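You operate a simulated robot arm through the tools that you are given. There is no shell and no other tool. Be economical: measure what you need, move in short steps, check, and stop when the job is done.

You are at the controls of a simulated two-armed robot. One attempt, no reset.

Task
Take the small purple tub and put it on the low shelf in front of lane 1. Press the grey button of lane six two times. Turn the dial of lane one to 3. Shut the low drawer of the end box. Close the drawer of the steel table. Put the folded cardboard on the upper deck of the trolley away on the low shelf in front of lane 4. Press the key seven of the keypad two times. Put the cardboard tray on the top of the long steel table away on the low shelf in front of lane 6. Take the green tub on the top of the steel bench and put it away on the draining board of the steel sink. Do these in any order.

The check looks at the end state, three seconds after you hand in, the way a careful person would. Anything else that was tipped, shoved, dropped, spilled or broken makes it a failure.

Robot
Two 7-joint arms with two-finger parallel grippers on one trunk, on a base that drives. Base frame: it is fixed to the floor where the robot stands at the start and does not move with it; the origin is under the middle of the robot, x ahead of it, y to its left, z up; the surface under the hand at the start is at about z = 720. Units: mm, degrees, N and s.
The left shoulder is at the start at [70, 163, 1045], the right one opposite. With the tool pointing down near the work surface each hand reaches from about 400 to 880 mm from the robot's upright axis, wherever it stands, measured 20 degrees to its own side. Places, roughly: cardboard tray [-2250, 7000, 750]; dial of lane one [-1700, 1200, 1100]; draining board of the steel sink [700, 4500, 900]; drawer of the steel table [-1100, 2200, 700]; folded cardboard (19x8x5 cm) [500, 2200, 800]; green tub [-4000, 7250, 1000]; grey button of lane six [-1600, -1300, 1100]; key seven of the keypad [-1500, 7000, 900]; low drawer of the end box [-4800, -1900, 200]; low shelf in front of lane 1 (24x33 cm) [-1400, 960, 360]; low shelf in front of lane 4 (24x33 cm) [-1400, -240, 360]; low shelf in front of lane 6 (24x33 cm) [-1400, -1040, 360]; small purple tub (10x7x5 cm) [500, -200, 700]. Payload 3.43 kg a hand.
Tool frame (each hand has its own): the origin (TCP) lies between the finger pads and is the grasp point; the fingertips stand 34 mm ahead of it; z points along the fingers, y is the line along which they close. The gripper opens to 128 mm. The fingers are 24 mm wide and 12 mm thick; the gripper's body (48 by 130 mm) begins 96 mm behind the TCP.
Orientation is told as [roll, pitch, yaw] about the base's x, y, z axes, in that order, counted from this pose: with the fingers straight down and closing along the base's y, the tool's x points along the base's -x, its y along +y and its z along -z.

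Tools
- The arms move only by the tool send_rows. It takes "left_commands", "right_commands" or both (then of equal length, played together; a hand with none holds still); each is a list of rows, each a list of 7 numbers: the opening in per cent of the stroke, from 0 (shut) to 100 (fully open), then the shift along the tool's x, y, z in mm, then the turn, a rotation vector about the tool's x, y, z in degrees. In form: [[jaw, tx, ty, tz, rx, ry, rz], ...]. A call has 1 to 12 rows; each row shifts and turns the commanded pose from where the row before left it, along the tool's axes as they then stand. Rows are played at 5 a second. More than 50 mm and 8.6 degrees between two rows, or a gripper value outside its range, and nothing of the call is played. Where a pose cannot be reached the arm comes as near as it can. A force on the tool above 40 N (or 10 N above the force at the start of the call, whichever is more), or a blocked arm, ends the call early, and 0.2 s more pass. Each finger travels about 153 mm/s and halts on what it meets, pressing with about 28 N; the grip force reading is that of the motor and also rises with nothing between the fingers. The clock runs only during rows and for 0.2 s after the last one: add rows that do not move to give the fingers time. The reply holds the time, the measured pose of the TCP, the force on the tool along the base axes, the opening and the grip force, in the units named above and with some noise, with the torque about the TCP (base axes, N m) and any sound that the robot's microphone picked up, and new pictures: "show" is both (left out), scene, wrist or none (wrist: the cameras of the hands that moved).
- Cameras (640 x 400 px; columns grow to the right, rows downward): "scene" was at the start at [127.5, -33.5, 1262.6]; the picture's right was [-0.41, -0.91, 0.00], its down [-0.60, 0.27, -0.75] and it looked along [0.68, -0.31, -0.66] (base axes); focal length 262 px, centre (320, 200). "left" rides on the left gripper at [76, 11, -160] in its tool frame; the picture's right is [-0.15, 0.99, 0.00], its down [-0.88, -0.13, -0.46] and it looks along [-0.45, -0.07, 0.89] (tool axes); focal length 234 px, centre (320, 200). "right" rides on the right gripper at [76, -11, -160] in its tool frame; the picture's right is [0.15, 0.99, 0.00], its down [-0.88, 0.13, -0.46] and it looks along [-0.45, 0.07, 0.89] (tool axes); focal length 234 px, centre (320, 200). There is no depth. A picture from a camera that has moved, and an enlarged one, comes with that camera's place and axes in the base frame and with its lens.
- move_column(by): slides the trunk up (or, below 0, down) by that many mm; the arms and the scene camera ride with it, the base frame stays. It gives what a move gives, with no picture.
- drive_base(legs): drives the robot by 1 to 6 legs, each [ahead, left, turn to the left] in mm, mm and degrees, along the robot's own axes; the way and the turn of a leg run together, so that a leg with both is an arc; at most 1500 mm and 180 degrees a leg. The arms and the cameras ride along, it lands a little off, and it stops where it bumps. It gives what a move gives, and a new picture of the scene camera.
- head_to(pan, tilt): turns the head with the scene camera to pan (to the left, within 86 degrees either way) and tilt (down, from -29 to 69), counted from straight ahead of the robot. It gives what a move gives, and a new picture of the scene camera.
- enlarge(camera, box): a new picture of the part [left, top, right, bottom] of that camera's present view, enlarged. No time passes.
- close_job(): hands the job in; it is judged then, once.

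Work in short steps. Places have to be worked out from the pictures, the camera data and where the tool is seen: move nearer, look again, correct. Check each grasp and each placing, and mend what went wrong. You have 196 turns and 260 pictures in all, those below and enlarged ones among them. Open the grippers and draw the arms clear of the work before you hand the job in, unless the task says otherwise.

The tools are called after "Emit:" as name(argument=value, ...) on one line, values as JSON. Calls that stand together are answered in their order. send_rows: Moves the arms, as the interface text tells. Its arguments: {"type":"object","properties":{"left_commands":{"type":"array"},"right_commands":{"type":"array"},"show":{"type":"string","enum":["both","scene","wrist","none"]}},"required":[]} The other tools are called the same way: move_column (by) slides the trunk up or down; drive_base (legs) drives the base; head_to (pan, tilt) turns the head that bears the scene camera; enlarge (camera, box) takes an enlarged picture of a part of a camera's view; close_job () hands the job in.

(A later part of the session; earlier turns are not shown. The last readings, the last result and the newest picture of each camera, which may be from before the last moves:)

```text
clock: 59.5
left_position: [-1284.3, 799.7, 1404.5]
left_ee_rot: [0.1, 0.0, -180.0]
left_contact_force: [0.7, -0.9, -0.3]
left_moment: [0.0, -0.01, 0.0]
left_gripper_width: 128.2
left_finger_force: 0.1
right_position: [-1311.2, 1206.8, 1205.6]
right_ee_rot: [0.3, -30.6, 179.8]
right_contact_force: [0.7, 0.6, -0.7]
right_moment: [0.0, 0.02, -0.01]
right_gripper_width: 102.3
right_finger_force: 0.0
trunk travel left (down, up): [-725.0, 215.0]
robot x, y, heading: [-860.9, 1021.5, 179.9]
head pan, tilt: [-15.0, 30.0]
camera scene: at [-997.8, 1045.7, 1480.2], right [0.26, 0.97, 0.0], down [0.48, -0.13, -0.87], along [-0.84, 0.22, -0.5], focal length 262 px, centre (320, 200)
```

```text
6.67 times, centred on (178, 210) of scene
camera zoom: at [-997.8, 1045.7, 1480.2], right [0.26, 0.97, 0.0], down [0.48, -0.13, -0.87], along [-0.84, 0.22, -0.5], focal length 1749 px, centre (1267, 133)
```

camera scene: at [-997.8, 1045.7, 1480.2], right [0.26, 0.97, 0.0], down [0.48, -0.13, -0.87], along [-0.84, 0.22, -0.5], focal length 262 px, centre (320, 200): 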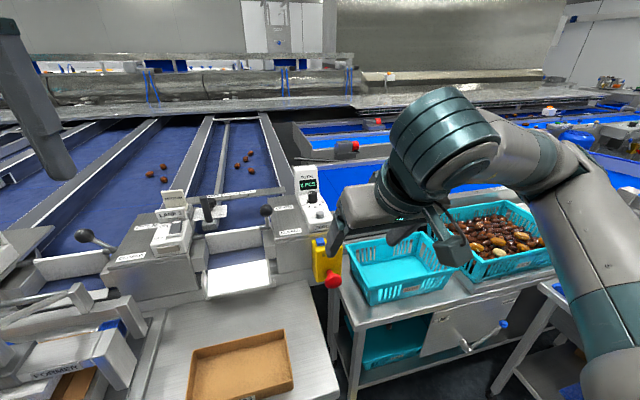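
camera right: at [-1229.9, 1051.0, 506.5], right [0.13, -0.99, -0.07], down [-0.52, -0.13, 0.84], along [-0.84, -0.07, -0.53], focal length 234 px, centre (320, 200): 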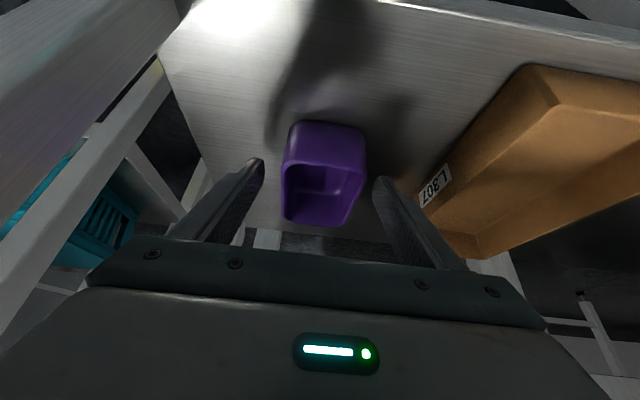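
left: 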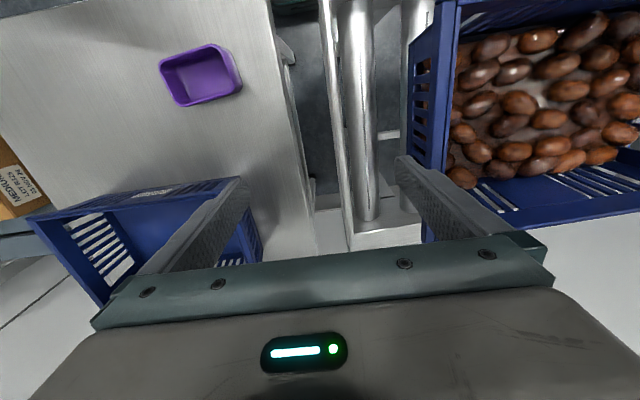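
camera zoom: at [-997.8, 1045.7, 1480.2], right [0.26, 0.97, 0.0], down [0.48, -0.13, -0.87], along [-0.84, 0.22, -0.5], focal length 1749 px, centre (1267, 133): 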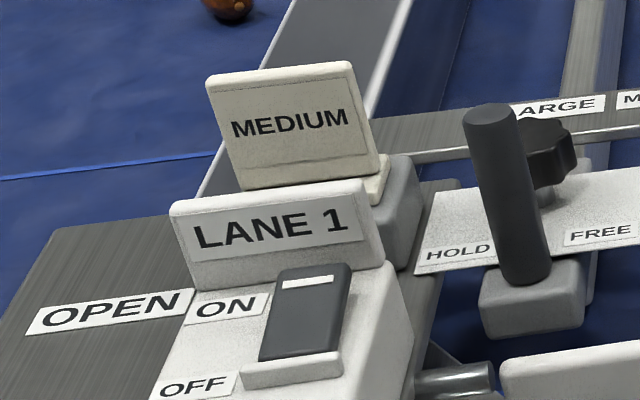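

The dial is at OFF with 3 one step counter-clockwise, and the knob is about 30 mm wide at (−1703,1208,1078) on an upright axis. I straighten the tool and move closer.

Emit:
send_rows(right_commands=[[60, 0, 0, -10, 0, 7.65, 0], [60, 0, 0, -10, 0, 7.65, 0], [60, 0, 0, -10, 0, 7.65, 0], [60, 0, 0, -10, 0, 7.65, 0]], show="none")

Emit:
drive_base(legs=[[80, 0, 0]])

Emit:
send_rows(right_commands=[[55, -45, 0, 0, 0, 0, 0], [55, -45, 0, 0, 0, 0, 0], [55, -45, 0, 0, 0, 0, 0], [50, -45, 0, 0, 0, 0, 0], [50, -45, 0, 0, 0, 0, 0]])

```text
clock: 60.5
left_position: [-1283.6, 797.8, 1405.4]
left_ee_rot: [-0.1, 0.1, -180.0]
left_contact_force: [0.0, -0.2, -0.5]
left_moment: [-0.02, 0.03, 0.01]
left_gripper_width: 127.9
left_finger_force: 0.1
right_position: [-1298.8, 1205.9, 1243.7]
right_ee_rot: [0.2, 0.1, 179.8]
right_contact_force: [-0.4, -0.8, 0.0]
right_moment: [0.02, -0.04, 0.02]
right_gripper_width: 77.0
right_finger_force: 0.1
trunk travel left (down, up): [-725.0, 215.0]
robot x, y, heading: [-860.9, 1019.2, 180.1]
head pan, tilt: [-15.0, 30.0]
```

```text
clock: 61.5
left_position: [-1358.6, 795.9, 1406.7]
left_ee_rot: [-0.1, -0.1, -179.8]
left_contact_force: [-0.1, 0.0, 0.5]
left_moment: [0.02, -0.03, 0.03]
left_gripper_width: 128.0
left_finger_force: 0.0
right_position: [-1375.7, 1205.5, 1244.2]
right_ee_rot: [0.3, -0.2, 180.0]
right_contact_force: [0.1, 0.3, 0.6]
right_moment: [0.02, 0.0, -0.03]
right_gripper_width: 76.7
right_finger_force: 0.1
trunk travel left (down, up): [-725.0, 215.0]
robot x, y, heading: [-940.9, 1021.4, -179.9]
head pan, tilt: [-15.0, 30.0]
camera scene: at [-1073.0, 1045.2, 1480.6], right [0.26, 0.97, 0.0], down [0.48, -0.13, -0.87], along [-0.84, 0.22, -0.5], focal length 262 px, centre (320, 200)
```

scene: 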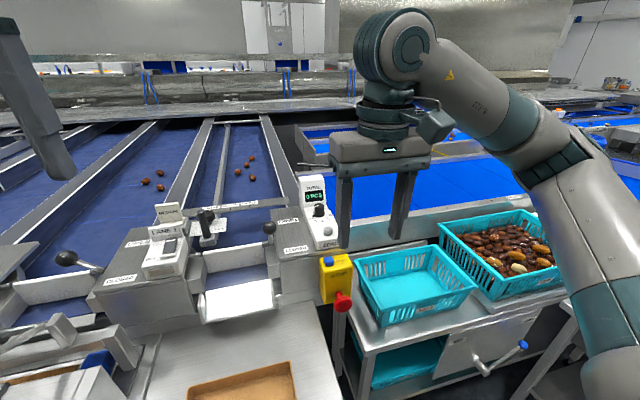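

```text
clock: 62.7
left_position: [-1362.5, 796.8, 1403.7]
left_ee_rot: [-0.1, -0.1, -179.9]
left_contact_force: [-0.5, 0.4, 0.2]
left_moment: [0.0, -0.04, 0.02]
left_gripper_width: 128.1
left_finger_force: 0.2
right_position: [-1603.3, 1206.8, 1243.2]
right_ee_rot: [0.1, -0.1, 180.0]
right_contact_force: [-1.0, -0.2, -0.5]
right_moment: [-0.01, -0.01, 0.0]
right_gripper_width: 63.9
right_finger_force: 0.0
trunk travel left (down, up): [-725.0, 215.0]
robot x, y, heading: [-940.0, 1021.1, -179.9]
head pan, tilt: [-15.0, 30.0]
camera scene: at [-1077.3, 1044.0, 1480.0], right [0.26, 0.97, 0.0], down [0.48, -0.13, -0.87], along [-0.84, 0.22, -0.5], focal length 262 px, centre (320, 200)
camera right: at [-1527.6, 1218.2, 1401.7], right [0.15, -0.99, 0.0], down [-0.88, -0.13, 0.46], along [-0.45, -0.07, -0.89], focal length 234 px, centre (320, 200)
```

scene: 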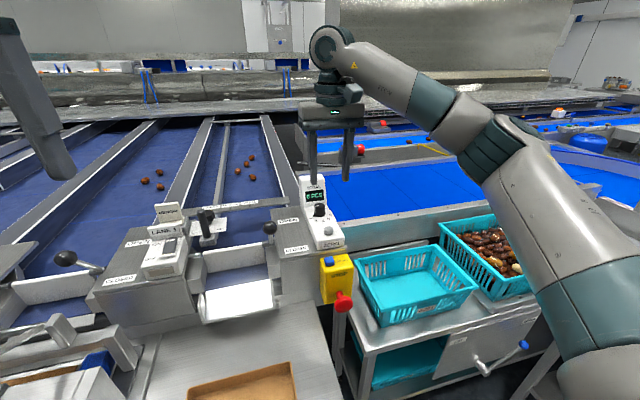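
right: 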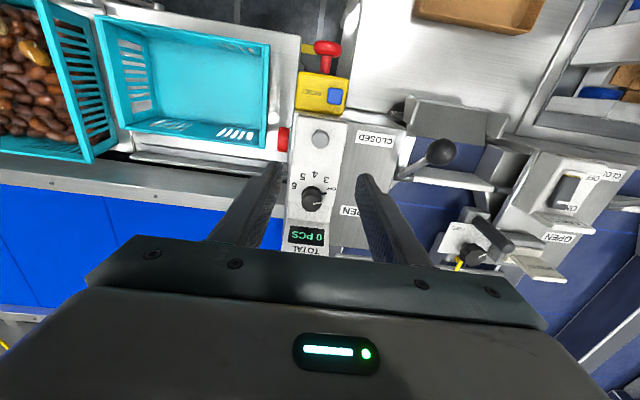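

The wrist view shows the knob below the fingers. I enlarge it to read the angles.

Emit:
enlarge(camera="right", box=[272, 170, 352, 220])

```text
8.00 times, centred on (312, 195) of right
camera zoom: at [-1527.6, 1218.2, 1401.7], right [0.15, -0.99, 0.0], down [-0.88, -0.13, 0.46], along [-0.45, -0.07, -0.89], focal length 1873 px, centre (384, 240)
```

zoom: 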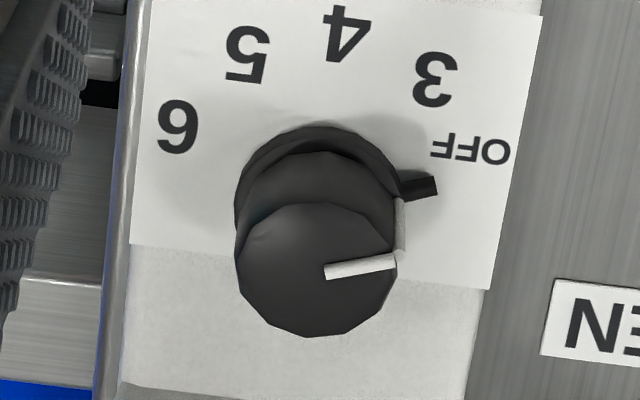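

Knob centre is about (−1692,1206), top at about z=1092, and "3" lies about 30° counter-clockwise. I move over it and down to just above the top.

Emit:
send_rows(right_commands=[[50, -45, 0, 0, 0, 0, 0], [50, -43, 0, 0, 0, 0, 0], [50, 0, 0, 40, 0, 0, 0], [50, 0, 0, 40, 0, 0, 0], [50, 0, 0, 10, 0, 0, 0]])

Emit:
enlarge(camera="right", box=[240, 100, 400, 200])

```text
clock: 63.9
left_position: [-1362.2, 796.3, 1404.7]
left_ee_rot: [-0.1, 0.0, -179.9]
left_contact_force: [0.0, 0.3, 0.2]
left_moment: [0.01, -0.06, -0.02]
left_gripper_width: 127.9
left_finger_force: 0.0
right_position: [-1692.3, 1203.0, 1155.3]
right_ee_rot: [0.1, -0.1, -180.0]
right_contact_force: [0.5, -0.3, 0.2]
right_moment: [0.03, 0.01, -0.02]
right_gripper_width: 64.0
right_finger_force: 0.0
trunk travel left (down, up): [-725.0, 215.0]
robot x, y, heading: [-935.2, 1019.3, -179.9]
head pan, tilt: [-15.0, 30.0]
camera scene: at [-1075.9, 1043.8, 1480.2], right [0.26, 0.97, 0.0], down [0.48, -0.13, -0.87], along [-0.84, 0.22, -0.5], focal length 262 px, centre (320, 200)
camera right: at [-1616.7, 1215.1, 1313.3], right [0.15, -0.99, 0.0], down [-0.88, -0.13, 0.46], along [-0.45, -0.07, -0.89], focal length 234 px, centre (320, 200)
```

scene: 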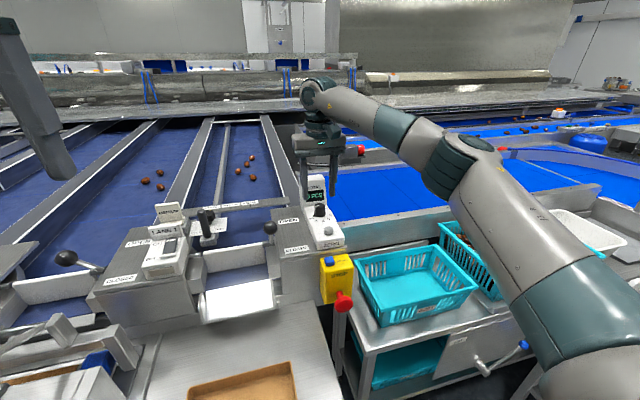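
right: 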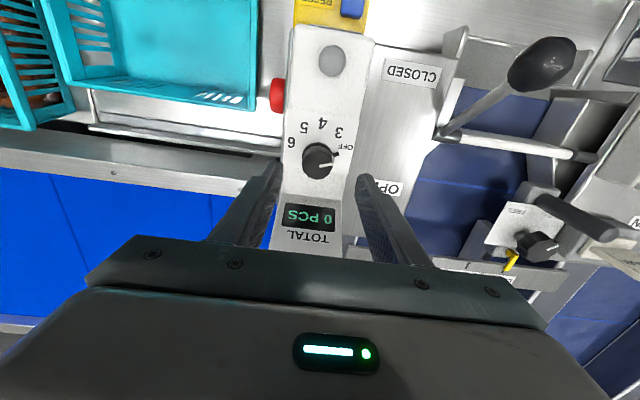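

```text
4.00 times, centred on (320, 150) of right
camera zoom: at [-1616.7, 1215.1, 1313.3], right [0.15, -0.99, 0.0], down [-0.88, -0.13, 0.46], along [-0.45, -0.07, -0.89], focal length 937 px, centre (320, 400)
```

zoom: 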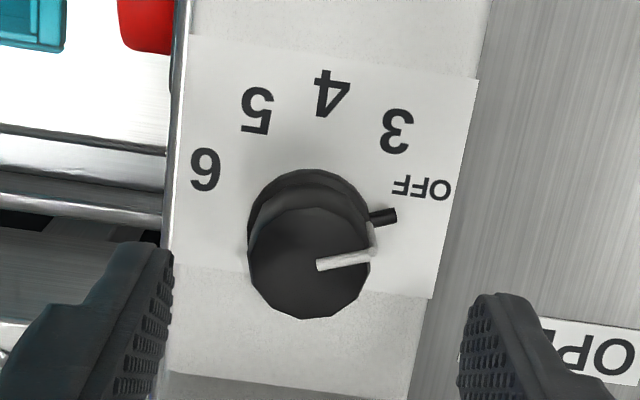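

Knob is at (−1688,1206) with its top at about 1099 and the panel at about 1074. I centre, go down so the tips stay above the collar, and close.

Emit:
send_rows(right_commands=[[50, 4, -3, 18, 0, 0, 0], [50, 0, 0, 18, 0, 0, 0], [0, 0, 0, 0, 0, 0, 0], [0, 0, 0, 0, 0, 0, 0], [0, 0, 0, 0, 0, 0, 0]], show="wrist")

```text
clock: 65.1
left_position: [-1361.7, 794.9, 1404.9]
left_ee_rot: [-0.1, 0.0, -179.9]
left_contact_force: [0.0, -0.6, 0.0]
left_moment: [0.05, 0.0, -0.01]
left_gripper_width: 128.0
left_finger_force: 0.0
right_position: [-1689.6, 1205.0, 1117.1]
right_ee_rot: [0.2, 0.0, -179.9]
right_contact_force: [2.8, -10.1, -8.2]
right_moment: [-0.07, 0.91, 0.05]
right_gripper_width: 30.8
right_finger_force: 45.8
trunk travel left (down, up): [-725.0, 215.0]
robot x, y, heading: [-935.4, 1019.8, -179.8]
head pan, tilt: [-15.0, 30.0]
camera right: at [-1613.0, 1218.2, 1275.1], right [0.15, -0.99, 0.0], down [-0.88, -0.13, 0.46], along [-0.45, -0.07, -0.89], focal length 234 px, centre (320, 200)
```

right: 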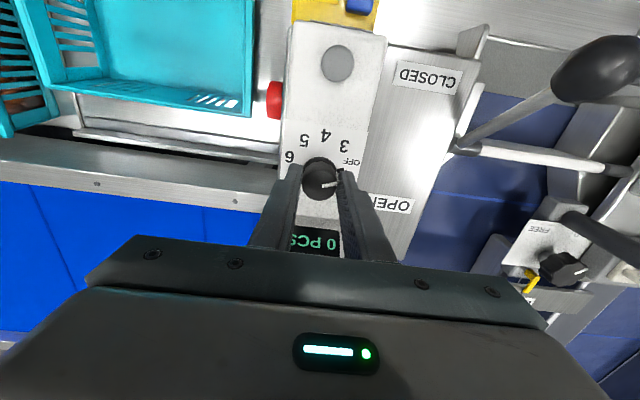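

Gripped (30.8 mm). I turn 31° counter-clockwise.

Emit:
send_rows(right_commands=[[0, 0, 0, 0, 0, 0, -6.2], [0, 0, 0, 0, 0, 0, -6.2], [0, 0, 0, 0, 0, 0, -6.2], [0, 0, 0, 0, 0, 0, -6.2], [0, 0, 0, 0, 0, 0, -6.2], [0, 0, 0, 0, 0, 0, 0]], show="wrist")

```text
clock: 66.5
left_position: [-1363.7, 795.1, 1406.0]
left_ee_rot: [-0.1, 0.0, -180.0]
left_contact_force: [0.5, -0.5, 0.3]
left_moment: [-0.01, -0.01, 0.02]
left_gripper_width: 128.0
left_finger_force: 0.1
right_position: [-1688.0, 1207.7, 1116.9]
right_ee_rot: [0.1, -0.2, -149.0]
right_contact_force: [-12.3, -8.6, -0.1]
right_moment: [0.43, -0.08, 0.02]
right_gripper_width: 30.7
right_finger_force: 44.8
trunk travel left (down, up): [-725.0, 215.0]
robot x, y, heading: [-942.2, 1020.6, -179.8]
head pan, tilt: [-15.0, 30.0]
camera right: at [-1629.8, 1256.8, 1275.0], right [0.64, -0.77, 0.0], down [-0.69, -0.56, 0.46], along [-0.35, -0.29, -0.89], focal length 234 px, centre (320, 200)
```

right: 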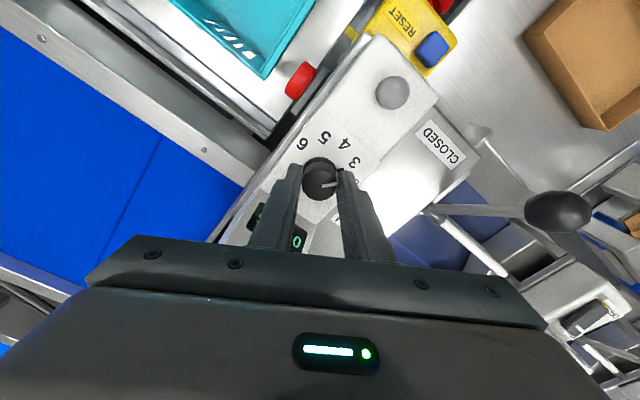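

Turned with the grip. I open, rise a little and inspect the pointer.

Emit:
send_rows(right_commands=[[45, 0, 0, 0, 0, 0, 0], [45, 0, 0, 0, 0, 0, 0], [45, 0, 0, -30, 0, 0, 0], [45, 0, 0, -30, 0, 0, 0]], show="none")

Emit:
enlarge(camera="right", box=[240, 100, 400, 200])

```text
clock: 67.5
left_position: [-1360.8, 796.6, 1405.0]
left_ee_rot: [-0.1, -0.1, -179.9]
left_contact_force: [0.3, -0.6, 0.3]
left_moment: [0.0, 0.03, 0.03]
left_gripper_width: 128.0
left_finger_force: 0.0
right_position: [-1685.9, 1207.2, 1181.4]
right_ee_rot: [0.0, -0.2, -149.1]
right_contact_force: [0.4, -0.4, -0.1]
right_moment: [-0.01, 0.04, 0.01]
right_gripper_width: 57.8
right_finger_force: 0.1
trunk travel left (down, up): [-725.0, 215.0]
robot x, y, heading: [-940.3, 1022.6, -180.0]
head pan, tilt: [-15.0, 30.0]
```

```text
4.00 times, centred on (320, 150) of right
camera zoom: at [-1627.4, 1256.2, 1339.7], right [0.63, -0.77, 0.0], down [-0.69, -0.56, 0.46], along [-0.35, -0.29, -0.89], focal length 937 px, centre (320, 400)
```

zoom: 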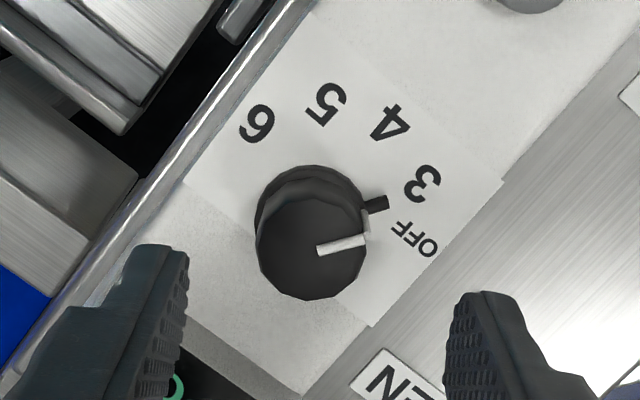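

Emit:
enlarge(camera="right", box=[296, 130, 360, 170])

```text
10.00 times, centred on (328, 150) of right
camera zoom: at [-1627.4, 1256.2, 1339.7], right [0.63, -0.77, 0.0], down [-0.69, -0.56, 0.46], along [-0.35, -0.29, -0.89], focal length 2342 px, centre (240, 700)
```

zoom: 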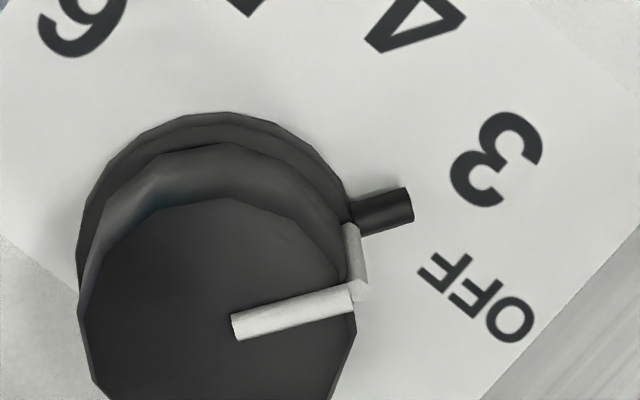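

The pointer line (16.2°) matches the direction of "3" (15.5°), so the dial is set. I withdraw the hand.

Emit:
send_rows(right_commands=[[45, 0, 0, -40, 0, 0, 0], [45, 0, 0, -30, 0, 0, 6.2], [45, 0, 0, 0, 0, 0, 6.2], [45, 0, 0, 0, 0, 0, 6.2], [45, 0, 0, 0, 0, 0, 6.2], [45, 0, 0, 0, 0, 0, 6.2], [45, 45, 0, 0, 0, 0, 0], [45, 45, 0, 0, 0, 0, 0], [45, 45, 0, 0, 0, 0, 0], [45, 45, 0, 0, 0, 0, 0], [45, 45, 0, 0, 0, 0, 0], [45, 30, 0, 0, 0, 0, 0]], show="none")

Emit:
drive_base(legs=[[-450, 0, 0]])

Emit:
head_to(pan=-70, tilt=25)

```text
clock: 70.1
left_position: [-1360.1, 797.0, 1404.9]
left_ee_rot: [-0.1, -0.2, -179.9]
left_contact_force: [-0.2, -0.2, 1.4]
left_moment: [0.04, 0.01, 0.0]
left_gripper_width: 128.2
left_finger_force: 0.1
right_position: [-1423.6, 1210.1, 1236.3]
right_ee_rot: [0.2, -0.1, 180.0]
right_contact_force: [-0.3, -0.1, -0.2]
right_moment: [0.01, -0.01, 0.0]
right_gripper_width: 57.8
right_finger_force: 0.0
right hand out of reach, approached as far as the arm can: row 1
trunk travel left (down, up): [-725.0, 215.0]
robot x, y, heading: [-940.8, 1022.2, -179.8]
head pan, tilt: [-15.0, 30.0]
```

```text
clock: 73.0
left_position: [-881.3, 796.7, 1405.6]
left_ee_rot: [0.0, 0.0, -179.7]
left_contact_force: [-0.2, -0.1, -0.6]
left_moment: [0.03, -0.04, 0.05]
left_gripper_width: 128.1
left_finger_force: 0.0
right_position: [-949.3, 1210.6, 1235.7]
right_ee_rot: [0.2, 0.0, -179.8]
right_contact_force: [0.0, -0.8, 0.9]
right_moment: [0.01, -0.04, 0.0]
right_gripper_width: 57.5
right_finger_force: 0.1
trunk travel left (down, up): [-725.0, 215.0]
robot x, y, heading: [-459.4, 1021.8, -179.7]
head pan, tilt: [-15.0, 30.0]
camera scene: at [-598.4, 1046.2, 1480.1], right [0.25, 0.97, 0.0], down [0.48, -0.13, -0.87], along [-0.84, 0.22, -0.5], focal length 262 px, centre (320, 200)
```

scene: 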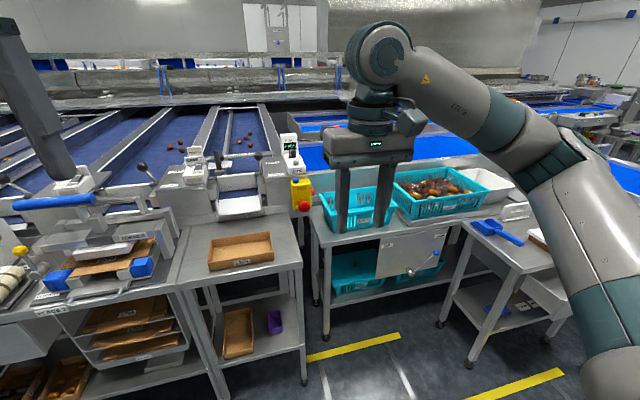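

```text
clock: 74.2
left_position: [-880.9, 796.5, 1405.6]
left_ee_rot: [-0.1, 0.0, -179.7]
left_contact_force: [-0.4, 1.3, 0.5]
left_moment: [0.01, 0.02, -0.02]
left_gripper_width: 127.9
left_finger_force: 0.1
right_position: [-947.0, 1209.2, 1235.9]
right_ee_rot: [0.2, 0.0, -179.7]
right_contact_force: [0.2, -0.6, 1.2]
right_moment: [-0.01, 0.04, 0.0]
right_gripper_width: 57.6
right_finger_force: 0.1
trunk travel left (down, up): [-725.0, 215.0]
robot x, y, heading: [-459.4, 1025.4, -179.6]
head pan, tilt: [-70.0, 25.0]
camera scene: at [-541.9, 1109.6, 1488.2], right [0.94, 0.35, 0.0], down [0.15, -0.4, -0.91], along [-0.32, 0.85, -0.42], focal length 262 px, centre (320, 200)
```

scene: 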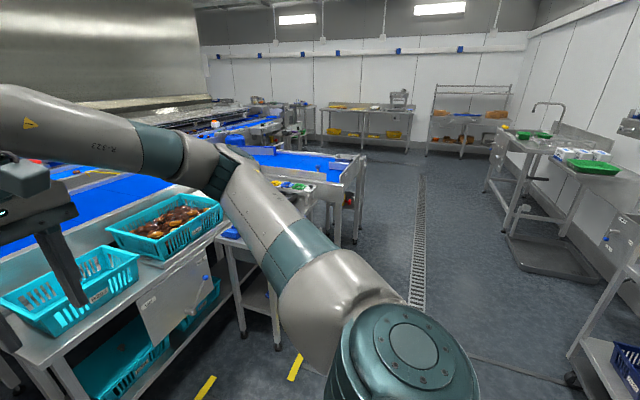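

I strafe right to y≈2150 to face the steel table with the drawer.

Emit:
drive_base(legs=[[0, -1120, 0]])

Emit:
head_to(pan=0, tilt=45)

```text
clock: 79.9
left_position: [-889.8, 1904.8, 1405.1]
left_ee_rot: [-0.1, 0.0, -179.3]
left_contact_force: [-0.3, 0.1, 0.3]
left_moment: [0.02, 0.03, 0.02]
left_gripper_width: 128.1
left_finger_force: 0.0
right_position: [-958.4, 2317.2, 1235.5]
right_ee_rot: [0.2, -0.1, -179.3]
right_contact_force: [0.1, -0.1, 0.3]
right_moment: [0.0, -0.02, -0.01]
right_gripper_width: 57.7
right_finger_force: 0.0
trunk travel left (down, up): [-725.0, 215.0]
robot x, y, heading: [-469.1, 2131.4, -179.3]
head pan, tilt: [-70.0, 25.0]
camera scene: at [-552.4, 2219.8, 1488.2], right [0.94, 0.35, 0.0], down [0.15, -0.4, -0.91], along [-0.32, 0.85, -0.42], focal length 262 px, centre (320, 200)
```

scene: 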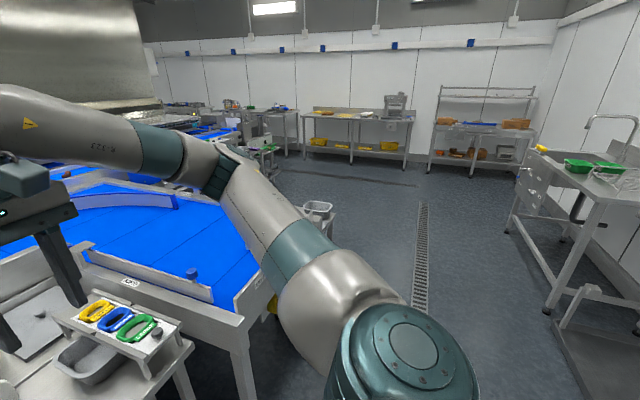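

```text
clock: 81.3
left_position: [-890.6, 1904.8, 1405.5]
left_ee_rot: [-0.1, 0.0, -179.3]
left_contact_force: [1.3, 0.2, -0.2]
left_moment: [0.0, -0.01, 0.04]
left_gripper_width: 128.0
left_finger_force: 0.1
right_position: [-958.5, 2317.5, 1236.5]
right_ee_rot: [0.2, -0.1, -179.5]
right_contact_force: [-0.2, 0.2, -0.2]
right_moment: [0.01, -0.01, 0.0]
right_gripper_width: 57.8
right_finger_force: 0.0
trunk travel left (down, up): [-725.0, 215.0]
robot x, y, heading: [-468.9, 2134.0, -179.4]
head pan, tilt: [0.0, 45.0]
camera scene: at [-601.1, 2133.1, 1457.6], right [-0.01, 1.0, 0.0], down [0.71, 0.01, -0.71], along [-0.71, -0.01, -0.71], focal length 262 px, centre (320, 200)
```

scene: 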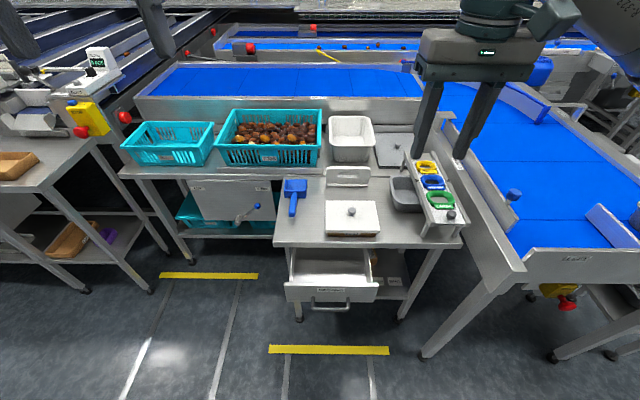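

The open drawer's front is at x≈−955, y≈2165, z 655–777, with the handle below mid. I back up 160, shift left 150, lower the trunk and tilt the closed right hand forward.

Emit:
drive_base(legs=[[-160, 150, 0]])

Emit:
move_column(by=-400)

Emit:
send_rows(right_commands=[[0, -15, 0, 0, 0, -7.5, 0], [0, -10, 0, 0, 0, -7.5, 0], [0, -10, 0, 0, 0, -7.5, 0], [0, 0, 0, 0, 0, -7.5, 0], [0, 0, 0, 0, 0, -7.5, 0], [0, 0, 0, 0, 0, -7.5, 0]], show="scene")

```text
clock: 83.0
left_position: [-726.9, 1753.2, 1404.3]
left_ee_rot: [0.0, 0.1, -179.1]
left_contact_force: [-0.3, 0.3, 0.2]
left_moment: [-0.01, -0.03, -0.02]
left_gripper_width: 128.1
left_finger_force: 0.1
right_position: [-796.7, 2166.4, 1235.1]
right_ee_rot: [0.2, 0.0, -179.1]
right_contact_force: [0.3, 0.9, 0.1]
right_moment: [0.01, -0.03, -0.01]
right_gripper_width: 57.7
right_finger_force: 0.1
trunk travel left (down, up): [-725.0, 215.0]
robot x, y, heading: [-307.8, 1986.1, -179.1]
head pan, tilt: [0.0, 45.0]
camera scene: at [-439.0, 1983.6, 1457.4], right [-0.02, 1.0, 0.0], down [0.71, 0.01, -0.71], along [-0.71, -0.01, -0.71], focal length 262 px, centre (320, 200)
```

scene: 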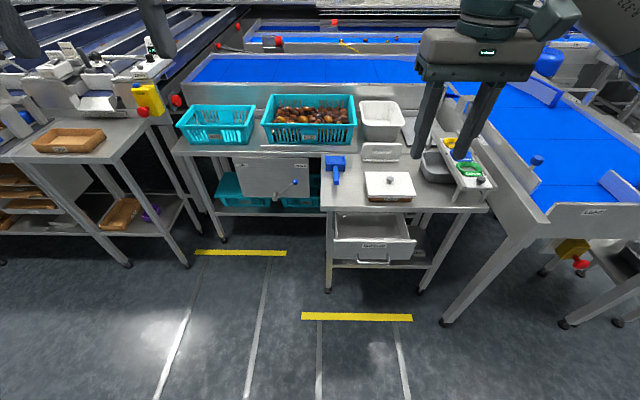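

```text
clock: 86.8
left_position: [-725.6, 1753.1, 1005.9]
left_ee_rot: [0.0, 0.1, -178.9]
left_contact_force: [0.2, 0.1, -0.3]
left_moment: [-0.01, -0.02, 0.03]
left_gripper_width: 128.0
left_finger_force: 0.0
right_position: [-795.9, 2166.7, 836.6]
right_ee_rot: [0.3, -0.2, -179.1]
right_contact_force: [0.4, 0.4, 0.2]
right_moment: [0.02, 0.04, -0.01]
right_gripper_width: 57.4
right_finger_force: 0.1
trunk travel left (down, up): [-325.0, 615.0]
robot x, y, heading: [-307.4, 1981.3, -179.2]
head pan, tilt: [0.0, 45.0]
```

```text
clock: 88.2
left_position: [-725.6, 1753.8, 1006.0]
left_ee_rot: [0.0, -0.1, -179.0]
left_contact_force: [0.0, -0.6, 0.2]
left_moment: [-0.02, 0.01, 0.02]
left_gripper_width: 128.0
left_finger_force: 0.0
right_position: [-831.4, 2164.9, 840.9]
right_ee_rot: [0.4, -45.2, -179.4]
right_contact_force: [0.2, -0.5, -0.4]
right_moment: [-0.02, 0.03, 0.03]
right_gripper_width: 0.0
right_finger_force: 27.6
trunk travel left (down, up): [-325.0, 615.0]
robot x, y, heading: [-305.4, 1979.2, -179.3]
head pan, tilt: [0.0, 45.0]
camera scene: at [-437.9, 1982.6, 1057.6], right [-0.02, 1.0, 0.0], down [0.71, 0.01, -0.71], along [-0.71, -0.01, -0.71], focal length 262 px, centre (320, 200)
```

scene: 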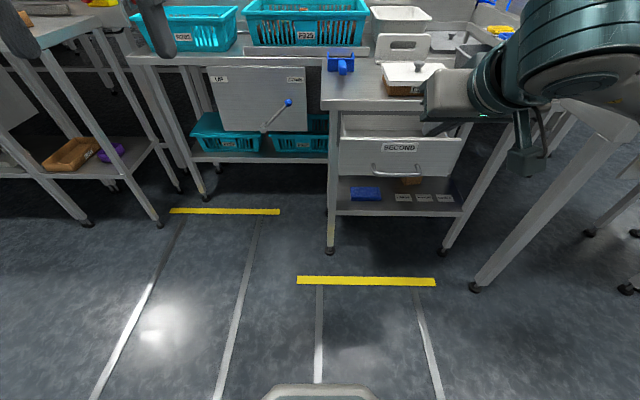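

Triangulated: drawer front face is at x≈−965, z 620–727, with the table edge at x≈−1090. I lower the fingertips to z≈705 and approach.

Emit:
send_rows(right_commands=[[0, 26, 0, 26, 0, 0, 0], [0, 26, 0, 26, 0, 0, 0], [0, 26, 0, 26, 0, 0, 0], [0, -25, 0, 25, 0, 0, 0], [0, -25, 0, 25, 0, 0, 0], [0, 0, 0, 0, 0, 0, 0]])

```text
clock: 89.6
left_position: [-725.9, 1753.5, 1004.9]
left_ee_rot: [0.0, 0.1, -179.0]
left_contact_force: [0.3, 0.2, 0.0]
left_moment: [-0.02, 0.04, -0.03]
left_gripper_width: 127.9
left_finger_force: 0.0
right_position: [-920.3, 2157.6, 732.8]
right_ee_rot: [0.3, -45.1, -179.4]
right_contact_force: [0.0, -0.5, 0.0]
right_moment: [0.02, -0.01, 0.01]
right_gripper_width: 0.3
right_finger_force: 28.3
right hand out of reach, approached as far as the arm can: row 2, 3
trunk travel left (down, up): [-325.0, 615.0]
robot x, y, heading: [-306.1, 1982.9, -179.0]
head pan, tilt: [0.0, 45.0]
camera scene: at [-437.8, 1982.6, 1057.6], right [-0.02, 1.0, 0.0], down [0.71, 0.01, -0.71], along [-0.71, -0.01, -0.71], focal length 262 px, centre (320, 200)
camera right: at [-754.6, 2170.9, 790.8], right [0.12, -0.99, -0.1], down [-0.3, -0.13, 0.95], along [-0.95, -0.08, -0.31], focal length 234 px, centre (320, 200)
```

scene: 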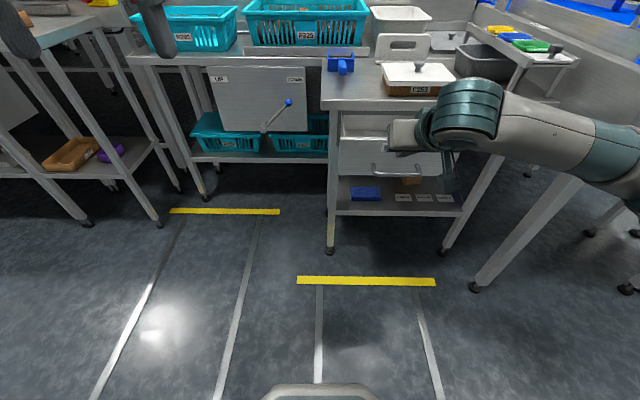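
right: 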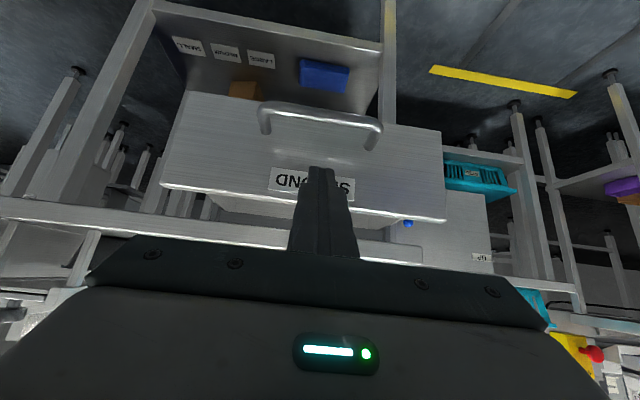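

The fingertips are at the label, right at the front panel. I push the drawer in.

Emit:
send_rows(right_commands=[[0, -18, 0, 18, 0, 0, 0], [0, -18, 0, 18, 0, 0, 0], [0, -18, 0, 18, 0, 0, 0], [0, -18, 0, 18, 0, 0, 0], [0, 0, 0, 0, 0, 0, 0]])

```text
clock: 90.8
left_position: [-725.2, 1753.5, 1003.6]
left_ee_rot: [0.0, 0.0, -179.0]
left_contact_force: [-0.7, 0.0, -0.5]
left_moment: [-0.01, -0.03, 0.0]
left_gripper_width: 127.8
left_finger_force: 0.1
right_position: [-1018.5, 2157.5, 734.4]
right_ee_rot: [0.4, -45.1, -179.4]
right_contact_force: [-1.1, 0.3, -0.2]
right_moment: [0.0, 0.03, 0.01]
right_gripper_width: 0.0
right_finger_force: 28.4
trunk travel left (down, up): [-325.0, 615.0]
robot x, y, heading: [-309.9, 1982.9, -179.2]
head pan, tilt: [0.0, 45.0]
camera scene: at [-437.9, 1982.6, 1057.6], right [-0.02, 1.0, 0.0], down [0.71, 0.01, -0.71], along [-0.71, -0.01, -0.71], focal length 262 px, centre (320, 200)
camera right: at [-852.4, 2171.2, 792.7], right [0.12, -0.99, -0.1], down [-0.3, -0.13, 0.95], along [-0.95, -0.08, -0.31], focal length 234 px, centre (320, 200)
```

scene: 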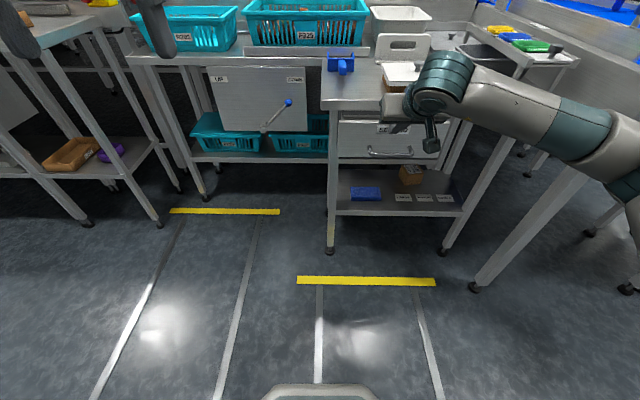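
right: 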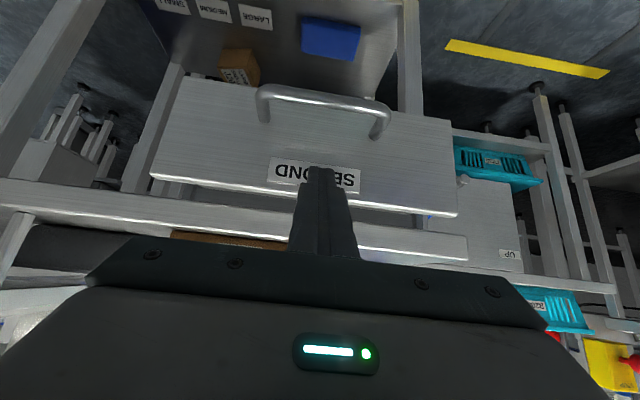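

It moved with hardly any resistance, so I continue in small steps until it stops.

Emit:
send_rows(right_commands=[[0, -12, 0, 12, 0, 0, 0], [0, -12, 0, 12, 0, 0, 0], [0, -8, 0, 8, 0, 0, 0], [0, -6, 0, 6, 0, 0, 0], [0, -6, 0, 6, 0, 0, 0], [0, -6, 0, 6, 0, 0, 0], [0, -6, 0, 6, 0, 0, 0]])

```text
clock: 91.8
left_position: [-723.9, 1753.1, 1006.1]
left_ee_rot: [-0.1, 0.0, -179.1]
left_contact_force: [0.4, 0.2, 0.2]
left_moment: [0.01, -0.01, -0.02]
left_gripper_width: 128.0
left_finger_force: 0.2
right_position: [-1063.8, 2156.2, 735.2]
right_ee_rot: [0.3, -44.4, -179.1]
right_contact_force: [19.2, 0.3, 8.2]
right_moment: [0.02, -0.04, -0.11]
right_gripper_width: 0.1
right_finger_force: 28.2
trunk travel left (down, up): [-325.0, 615.0]
robot x, y, heading: [-304.4, 1986.6, -178.9]
head pan, tilt: [0.0, 45.0]
stopped in row 4 (right hand): the force on the tool passed its limit at 49 N (the readings are from after the stop); the commanded pose is now the measured one
camera scene: at [-434.7, 1982.7, 1058.1], right [-0.01, 1.0, 0.0], down [0.71, 0.01, -0.71], along [-0.71, -0.01, -0.71], focal length 262 px, centre (320, 200)
camera right: at [-898.4, 2171.1, 794.3], right [0.12, -0.99, -0.1], down [-0.31, -0.13, 0.94], along [-0.94, -0.09, -0.32], focal length 234 px, centre (320, 200)
```

scene: 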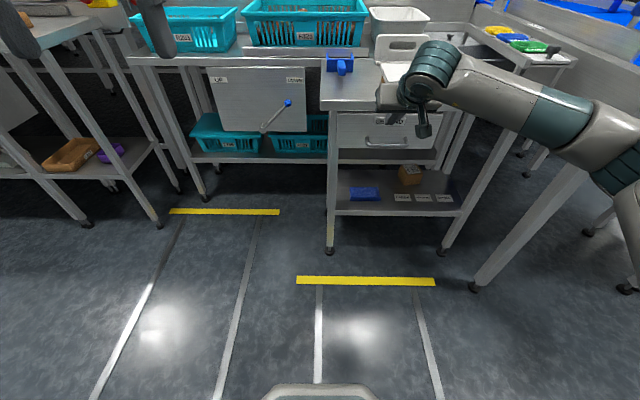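
right: 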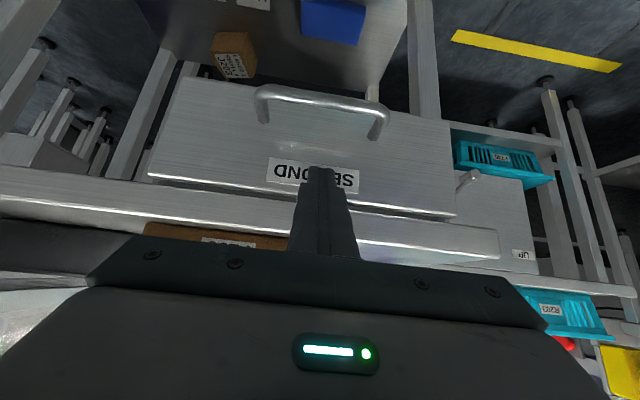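

It stopped hard at x≈−1090, the table edge. I withdraw and check that the drawer is flush.

Emit:
send_rows(right_commands=[[0, 25, 0, -25, 0, 0, 0], [0, 30, 0, -30, 0, 0, 0], [0, 30, 0, -30, 0, 0, 0], [0, 30, 0, -30, 0, 0, 0], [0, 20, 0, -20, 0, 0, 0]], show="none")

Emit:
drive_base(legs=[[-150, 0, 0]])

Emit:
enlarge(camera="scene", box=[300, 80, 500, 205])

```text
clock: 93.0
left_position: [-725.2, 1754.5, 1004.9]
left_ee_rot: [-0.1, -0.1, -179.0]
left_contact_force: [-0.4, 0.0, -0.3]
left_moment: [-0.02, -0.03, -0.03]
left_gripper_width: 127.9
left_finger_force: 0.1
right_position: [-876.6, 2161.0, 735.8]
right_ee_rot: [0.2, -44.5, -179.2]
right_contact_force: [0.2, -0.2, 0.0]
right_moment: [0.02, 0.0, 0.02]
right_gripper_width: 0.0
right_finger_force: 28.1
trunk travel left (down, up): [-325.0, 615.0]
robot x, y, heading: [-306.6, 1980.7, -178.8]
head pan, tilt: [0.0, 45.0]
```

```text
clock: 94.4
left_position: [-566.8, 1757.6, 1005.5]
left_ee_rot: [-0.1, -0.1, -179.2]
left_contact_force: [0.1, -0.5, -0.6]
left_moment: [-0.01, 0.04, 0.02]
left_gripper_width: 128.1
left_finger_force: 0.1
right_position: [-717.3, 2164.5, 735.2]
right_ee_rot: [0.3, -44.4, -179.3]
right_contact_force: [0.3, -0.6, 0.7]
right_moment: [-0.01, 0.01, -0.02]
right_gripper_width: 0.0
right_finger_force: 27.6
trunk travel left (down, up): [-325.0, 615.0]
robot x, y, heading: [-149.2, 1982.2, -179.2]
head pan, tilt: [0.0, 45.0]
camera scene: at [-278.9, 1985.3, 1057.7], right [-0.01, 1.0, 0.0], down [0.71, 0.01, -0.71], along [-0.71, -0.01, -0.71], focal length 262 px, centre (320, 200)
```

scene: 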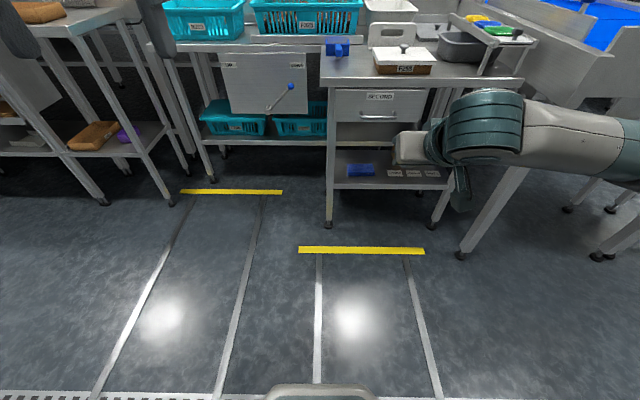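

```text
3.20 times, centred on (400, 142) of scene
camera zoom: at [-278.9, 1985.3, 1057.7], right [-0.01, 1.0, 0.0], down [0.71, 0.01, -0.71], along [-0.71, -0.01, -0.71], focal length 839 px, centre (64, 384)
```

zoom: 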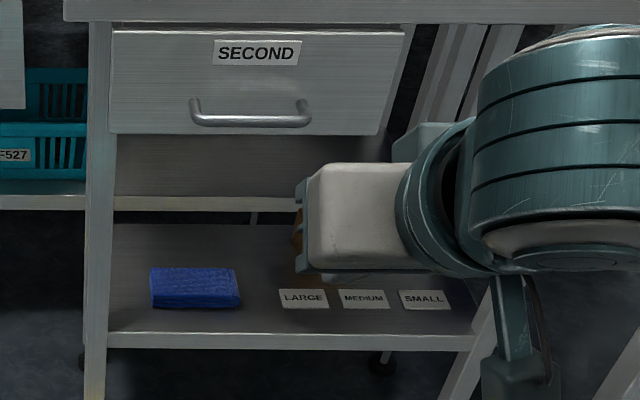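

The drawer is shut flush. Next is the folded cardboard on the trolley, behind me. I raise the trunk, straighten the right hand, move forward and turn around.

Emit:
move_column(by=300)

Emit:
send_rows(right_commands=[[60, 10, 0, -10, 0, 7.5, 0], [100, 10, 0, -10, 0, 7.5, 0], [100, 0, 0, -10, 0, 7.5, 0], [100, 0, 0, -10, 0, 7.5, 0], [100, 0, 0, 0, 0, 7.5, 0], [100, 0, 0, 0, 0, 7, 0]], show="none")

Emit:
drive_base(legs=[[250, 0, 0], [0, 0, 90], [0, 0, 89]])

Emit:
head_to(pan=0, tilt=30)

```text
clock: 97.4
left_position: [-568.7, 1757.0, 1305.5]
left_ee_rot: [-0.1, -0.1, -179.1]
left_contact_force: [0.3, -0.5, 0.4]
left_moment: [-0.01, -0.05, -0.01]
left_gripper_width: 128.0
left_finger_force: 0.0
right_position: [-718.9, 2163.0, 1035.5]
right_ee_rot: [0.4, -44.4, -179.2]
right_contact_force: [-0.3, -0.1, -0.5]
right_moment: [0.02, 0.02, 0.01]
right_gripper_width: 0.2
right_finger_force: 28.3
trunk travel left (down, up): [-625.0, 315.0]
robot x, y, heading: [-152.1, 1987.4, -179.2]
head pan, tilt: [0.0, 45.0]
```

```text
clock: 98.8
left_position: [-569.2, 1756.9, 1305.1]
left_ee_rot: [-0.1, 0.0, -179.1]
left_contact_force: [1.4, 0.2, 0.1]
left_moment: [0.01, -0.02, 0.02]
left_gripper_width: 127.9
left_finger_force: 0.0
right_position: [-683.4, 2163.4, 1055.0]
right_ee_rot: [0.3, 0.3, -179.0]
right_contact_force: [-0.4, 0.1, -0.4]
right_moment: [0.0, 0.0, 0.0]
right_gripper_width: 128.0
right_finger_force: 0.1
trunk travel left (down, up): [-625.0, 315.0]
robot x, y, heading: [-147.2, 1985.2, -179.4]
head pan, tilt: [0.0, 45.0]
```

```text
clock: 108.2
left_position: [32.0, 2198.2, 1304.6]
left_ee_rot: [-0.2, 0.0, -0.8]
left_contact_force: [-0.6, 0.0, 0.0]
left_moment: [-0.01, -0.02, 0.01]
left_gripper_width: 128.2
left_finger_force: 0.0
right_position: [135.0, 1789.0, 1056.3]
right_ee_rot: [0.2, 0.1, -0.8]
right_contact_force: [-0.2, 0.1, -0.8]
right_moment: [-0.01, -0.02, -0.01]
right_gripper_width: 127.7
right_finger_force: 0.1
trunk travel left (down, up): [-625.0, 315.0]
robot x, y, heading: [-394.0, 1984.1, -0.9]
head pan, tilt: [0.0, 45.0]
camera scene: at [-262.0, 1981.4, 1357.6], right [-0.01, -1.0, 0.0], down [-0.71, 0.01, -0.71], along [0.71, -0.01, -0.71], focal length 262 px, centre (320, 200)
```

scene: 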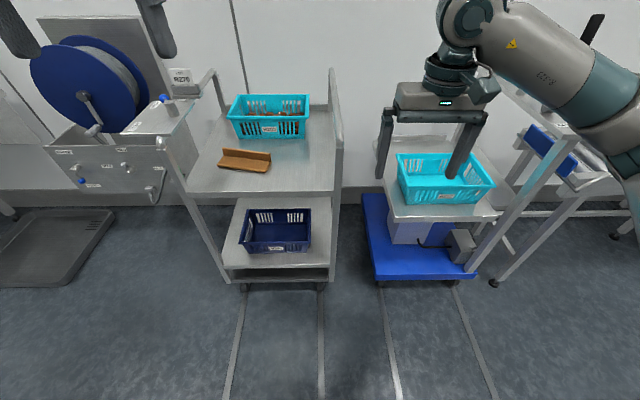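

```text
clock: 109.0
left_position: [32.6, 2198.7, 1304.9]
left_ee_rot: [-0.1, 0.0, -0.8]
left_contact_force: [0.1, 0.5, -0.6]
left_moment: [-0.01, 0.0, -0.01]
left_gripper_width: 128.1
left_finger_force: 0.1
right_position: [133.7, 1788.3, 1055.9]
right_ee_rot: [0.2, 0.1, -0.6]
right_contact_force: [-0.3, 0.4, -0.3]
right_moment: [-0.03, 0.03, 0.0]
right_gripper_width: 128.1
right_finger_force: 0.1
trunk travel left (down, up): [-625.0, 315.0]
robot x, y, heading: [-397.5, 1982.2, -0.7]
head pan, tilt: [0.0, 30.0]
camera scene: at [-252.9, 1981.2, 1380.1], right [-0.01, -1.0, 0.0], down [-0.5, 0.01, -0.87], along [0.87, -0.01, -0.5], focal length 262 px, centre (320, 200)
```

scene: 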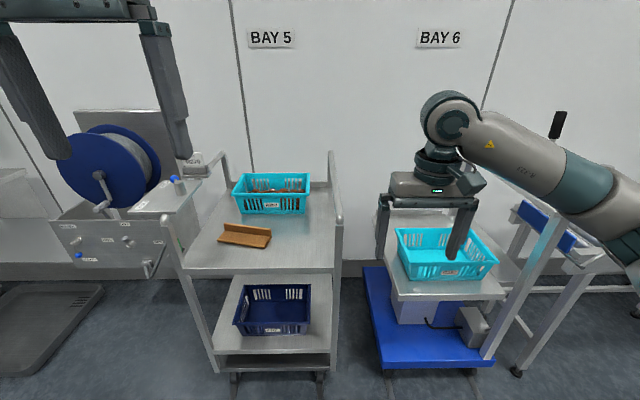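

The folded cardboard is on the trolley at about (495,2240). I zoom in to see its shape.

Emit:
enlarge(camera="scene", box=[190, 190, 302, 260])

```text
5.71 times, centred on (246, 225) of scene
camera zoom: at [-252.9, 1981.2, 1380.1], right [-0.01, -1.0, 0.0], down [-0.5, 0.01, -0.87], along [0.87, -0.01, -0.5], focal length 1499 px, centre (743, 57)
```

zoom: 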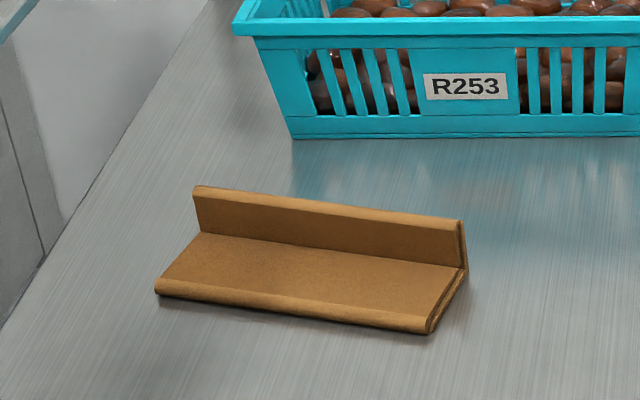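

It is an L-shape: a base plate with an upright flange at the back. I'll grip the flange with a tool tilted 30° along it, so that it can later go flat under the lane 4 bench. First I raise the left hand and drive in.

Emit:
send_rows(left_commands=[[100, 0, 0, -40, 0, 0, 0], [100, 0, 0, -40, 0, 0, 0], [100, 0, 0, 0, 0, 0, 0]], show="none")

Emit:
drive_base(legs=[[300, 260, 0.7]])

Emit:
send_rows(right_commands=[[100, 0, 25, 0, 0, 0, -7.8], [100, 0, 25, 0, 0, 0, -7.8], [100, 0, 25, 0, 0, 0, -7.8], [100, 0, 25, 0, 0, 0, -7.8], [100, 0, 0, 0, 0, 0, -7.8], [100, 0, 0, 0, 0, 0, -7.8], [100, 0, 0, 0, 0, 0, -7.8], [100, 0, 0, 0, 0, 0, -7.8], [100, 0, 0, 0, 0, 0, -7.8], [100, 0, 0, 0, 0, 0, -7.8]])

```text
clock: 109.8
left_position: [36.3, 2202.3, 1383.2]
left_ee_rot: [-0.1, 0.2, -0.8]
left_contact_force: [0.3, 0.5, -0.2]
left_moment: [0.01, 0.06, -0.04]
left_gripper_width: 128.1
left_finger_force: 0.0
right_position: [135.8, 1789.6, 1055.2]
right_ee_rot: [0.2, 0.2, -0.6]
right_contact_force: [0.4, 0.1, -0.8]
right_moment: [-0.03, 0.02, -0.04]
right_gripper_width: 128.0
right_finger_force: 0.1
trunk travel left (down, up): [-625.0, 315.0]
robot x, y, heading: [-391.4, 1982.0, -0.8]
head pan, tilt: [0.0, 30.0]
```

```text
clock: 112.3
left_position: [331.8, 2468.3, 1384.0]
left_ee_rot: [0.0, -0.1, 0.0]
left_contact_force: [0.1, -1.1, 0.3]
left_moment: [-0.01, 0.01, -0.01]
left_gripper_width: 127.7
left_finger_force: 0.0
right_position: [436.5, 2058.8, 1055.9]
right_ee_rot: [0.2, 0.1, 0.1]
right_contact_force: [-0.6, -0.6, 0.2]
right_moment: [0.0, 0.02, 0.03]
right_gripper_width: 128.2
right_finger_force: 0.0
trunk travel left (down, up): [-625.0, 315.0]
robot x, y, heading: [-91.7, 2247.0, -0.0]
head pan, tilt: [0.0, 30.0]
camera scene: at [46.6, 2245.2, 1380.2], right [0.0, -1.0, 0.0], down [-0.5, 0.0, -0.87], along [0.87, 0.0, -0.5], focal length 262 px, centre (320, 200)
```

scene: 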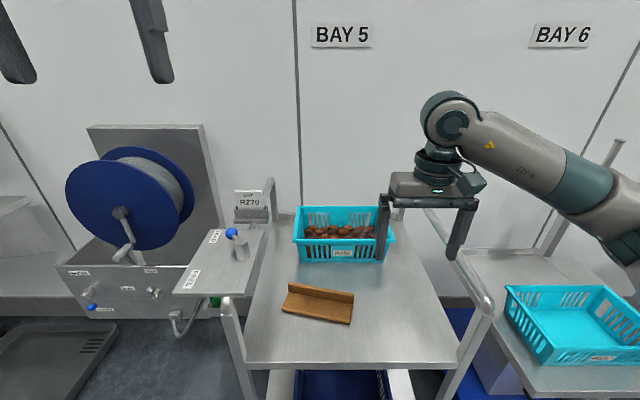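

```text
clock: 114.5
left_position: [330.4, 2468.7, 1384.7]
left_ee_rot: [-0.1, 0.1, 0.0]
left_contact_force: [-0.6, -0.2, 0.1]
left_moment: [-0.01, 0.02, 0.0]
left_gripper_width: 127.9
left_finger_force: 0.1
right_position: [416.1, 2155.2, 1056.4]
right_ee_rot: [0.2, -0.2, 78.3]
right_contact_force: [0.6, 0.5, -0.1]
right_moment: [0.01, 0.0, 0.02]
right_gripper_width: 127.9
right_finger_force: 0.1
trunk travel left (down, up): [-625.0, 315.0]
robot x, y, heading: [-93.2, 2245.0, 0.1]
head pan, tilt: [0.0, 30.0]
camera scene: at [46.8, 2245.4, 1380.2], right [0.0, -1.0, 0.0], down [-0.5, 0.0, -0.87], along [0.87, 0.0, -0.5], focal length 262 px, centre (320, 200)
camera right: at [411.5, 2077.6, 1213.9], right [-1.0, 0.06, 0.0], down [0.05, 0.89, 0.46], along [0.02, 0.46, -0.89], focal length 234 px, centre (320, 200)
```

scene: 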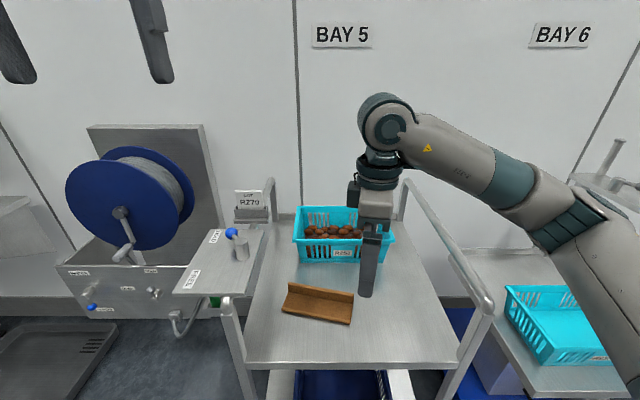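
right: 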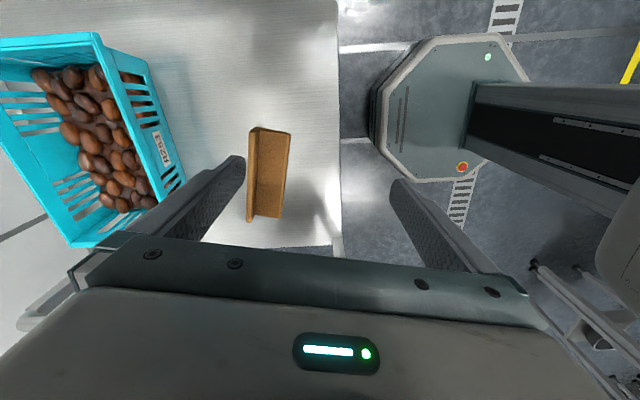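

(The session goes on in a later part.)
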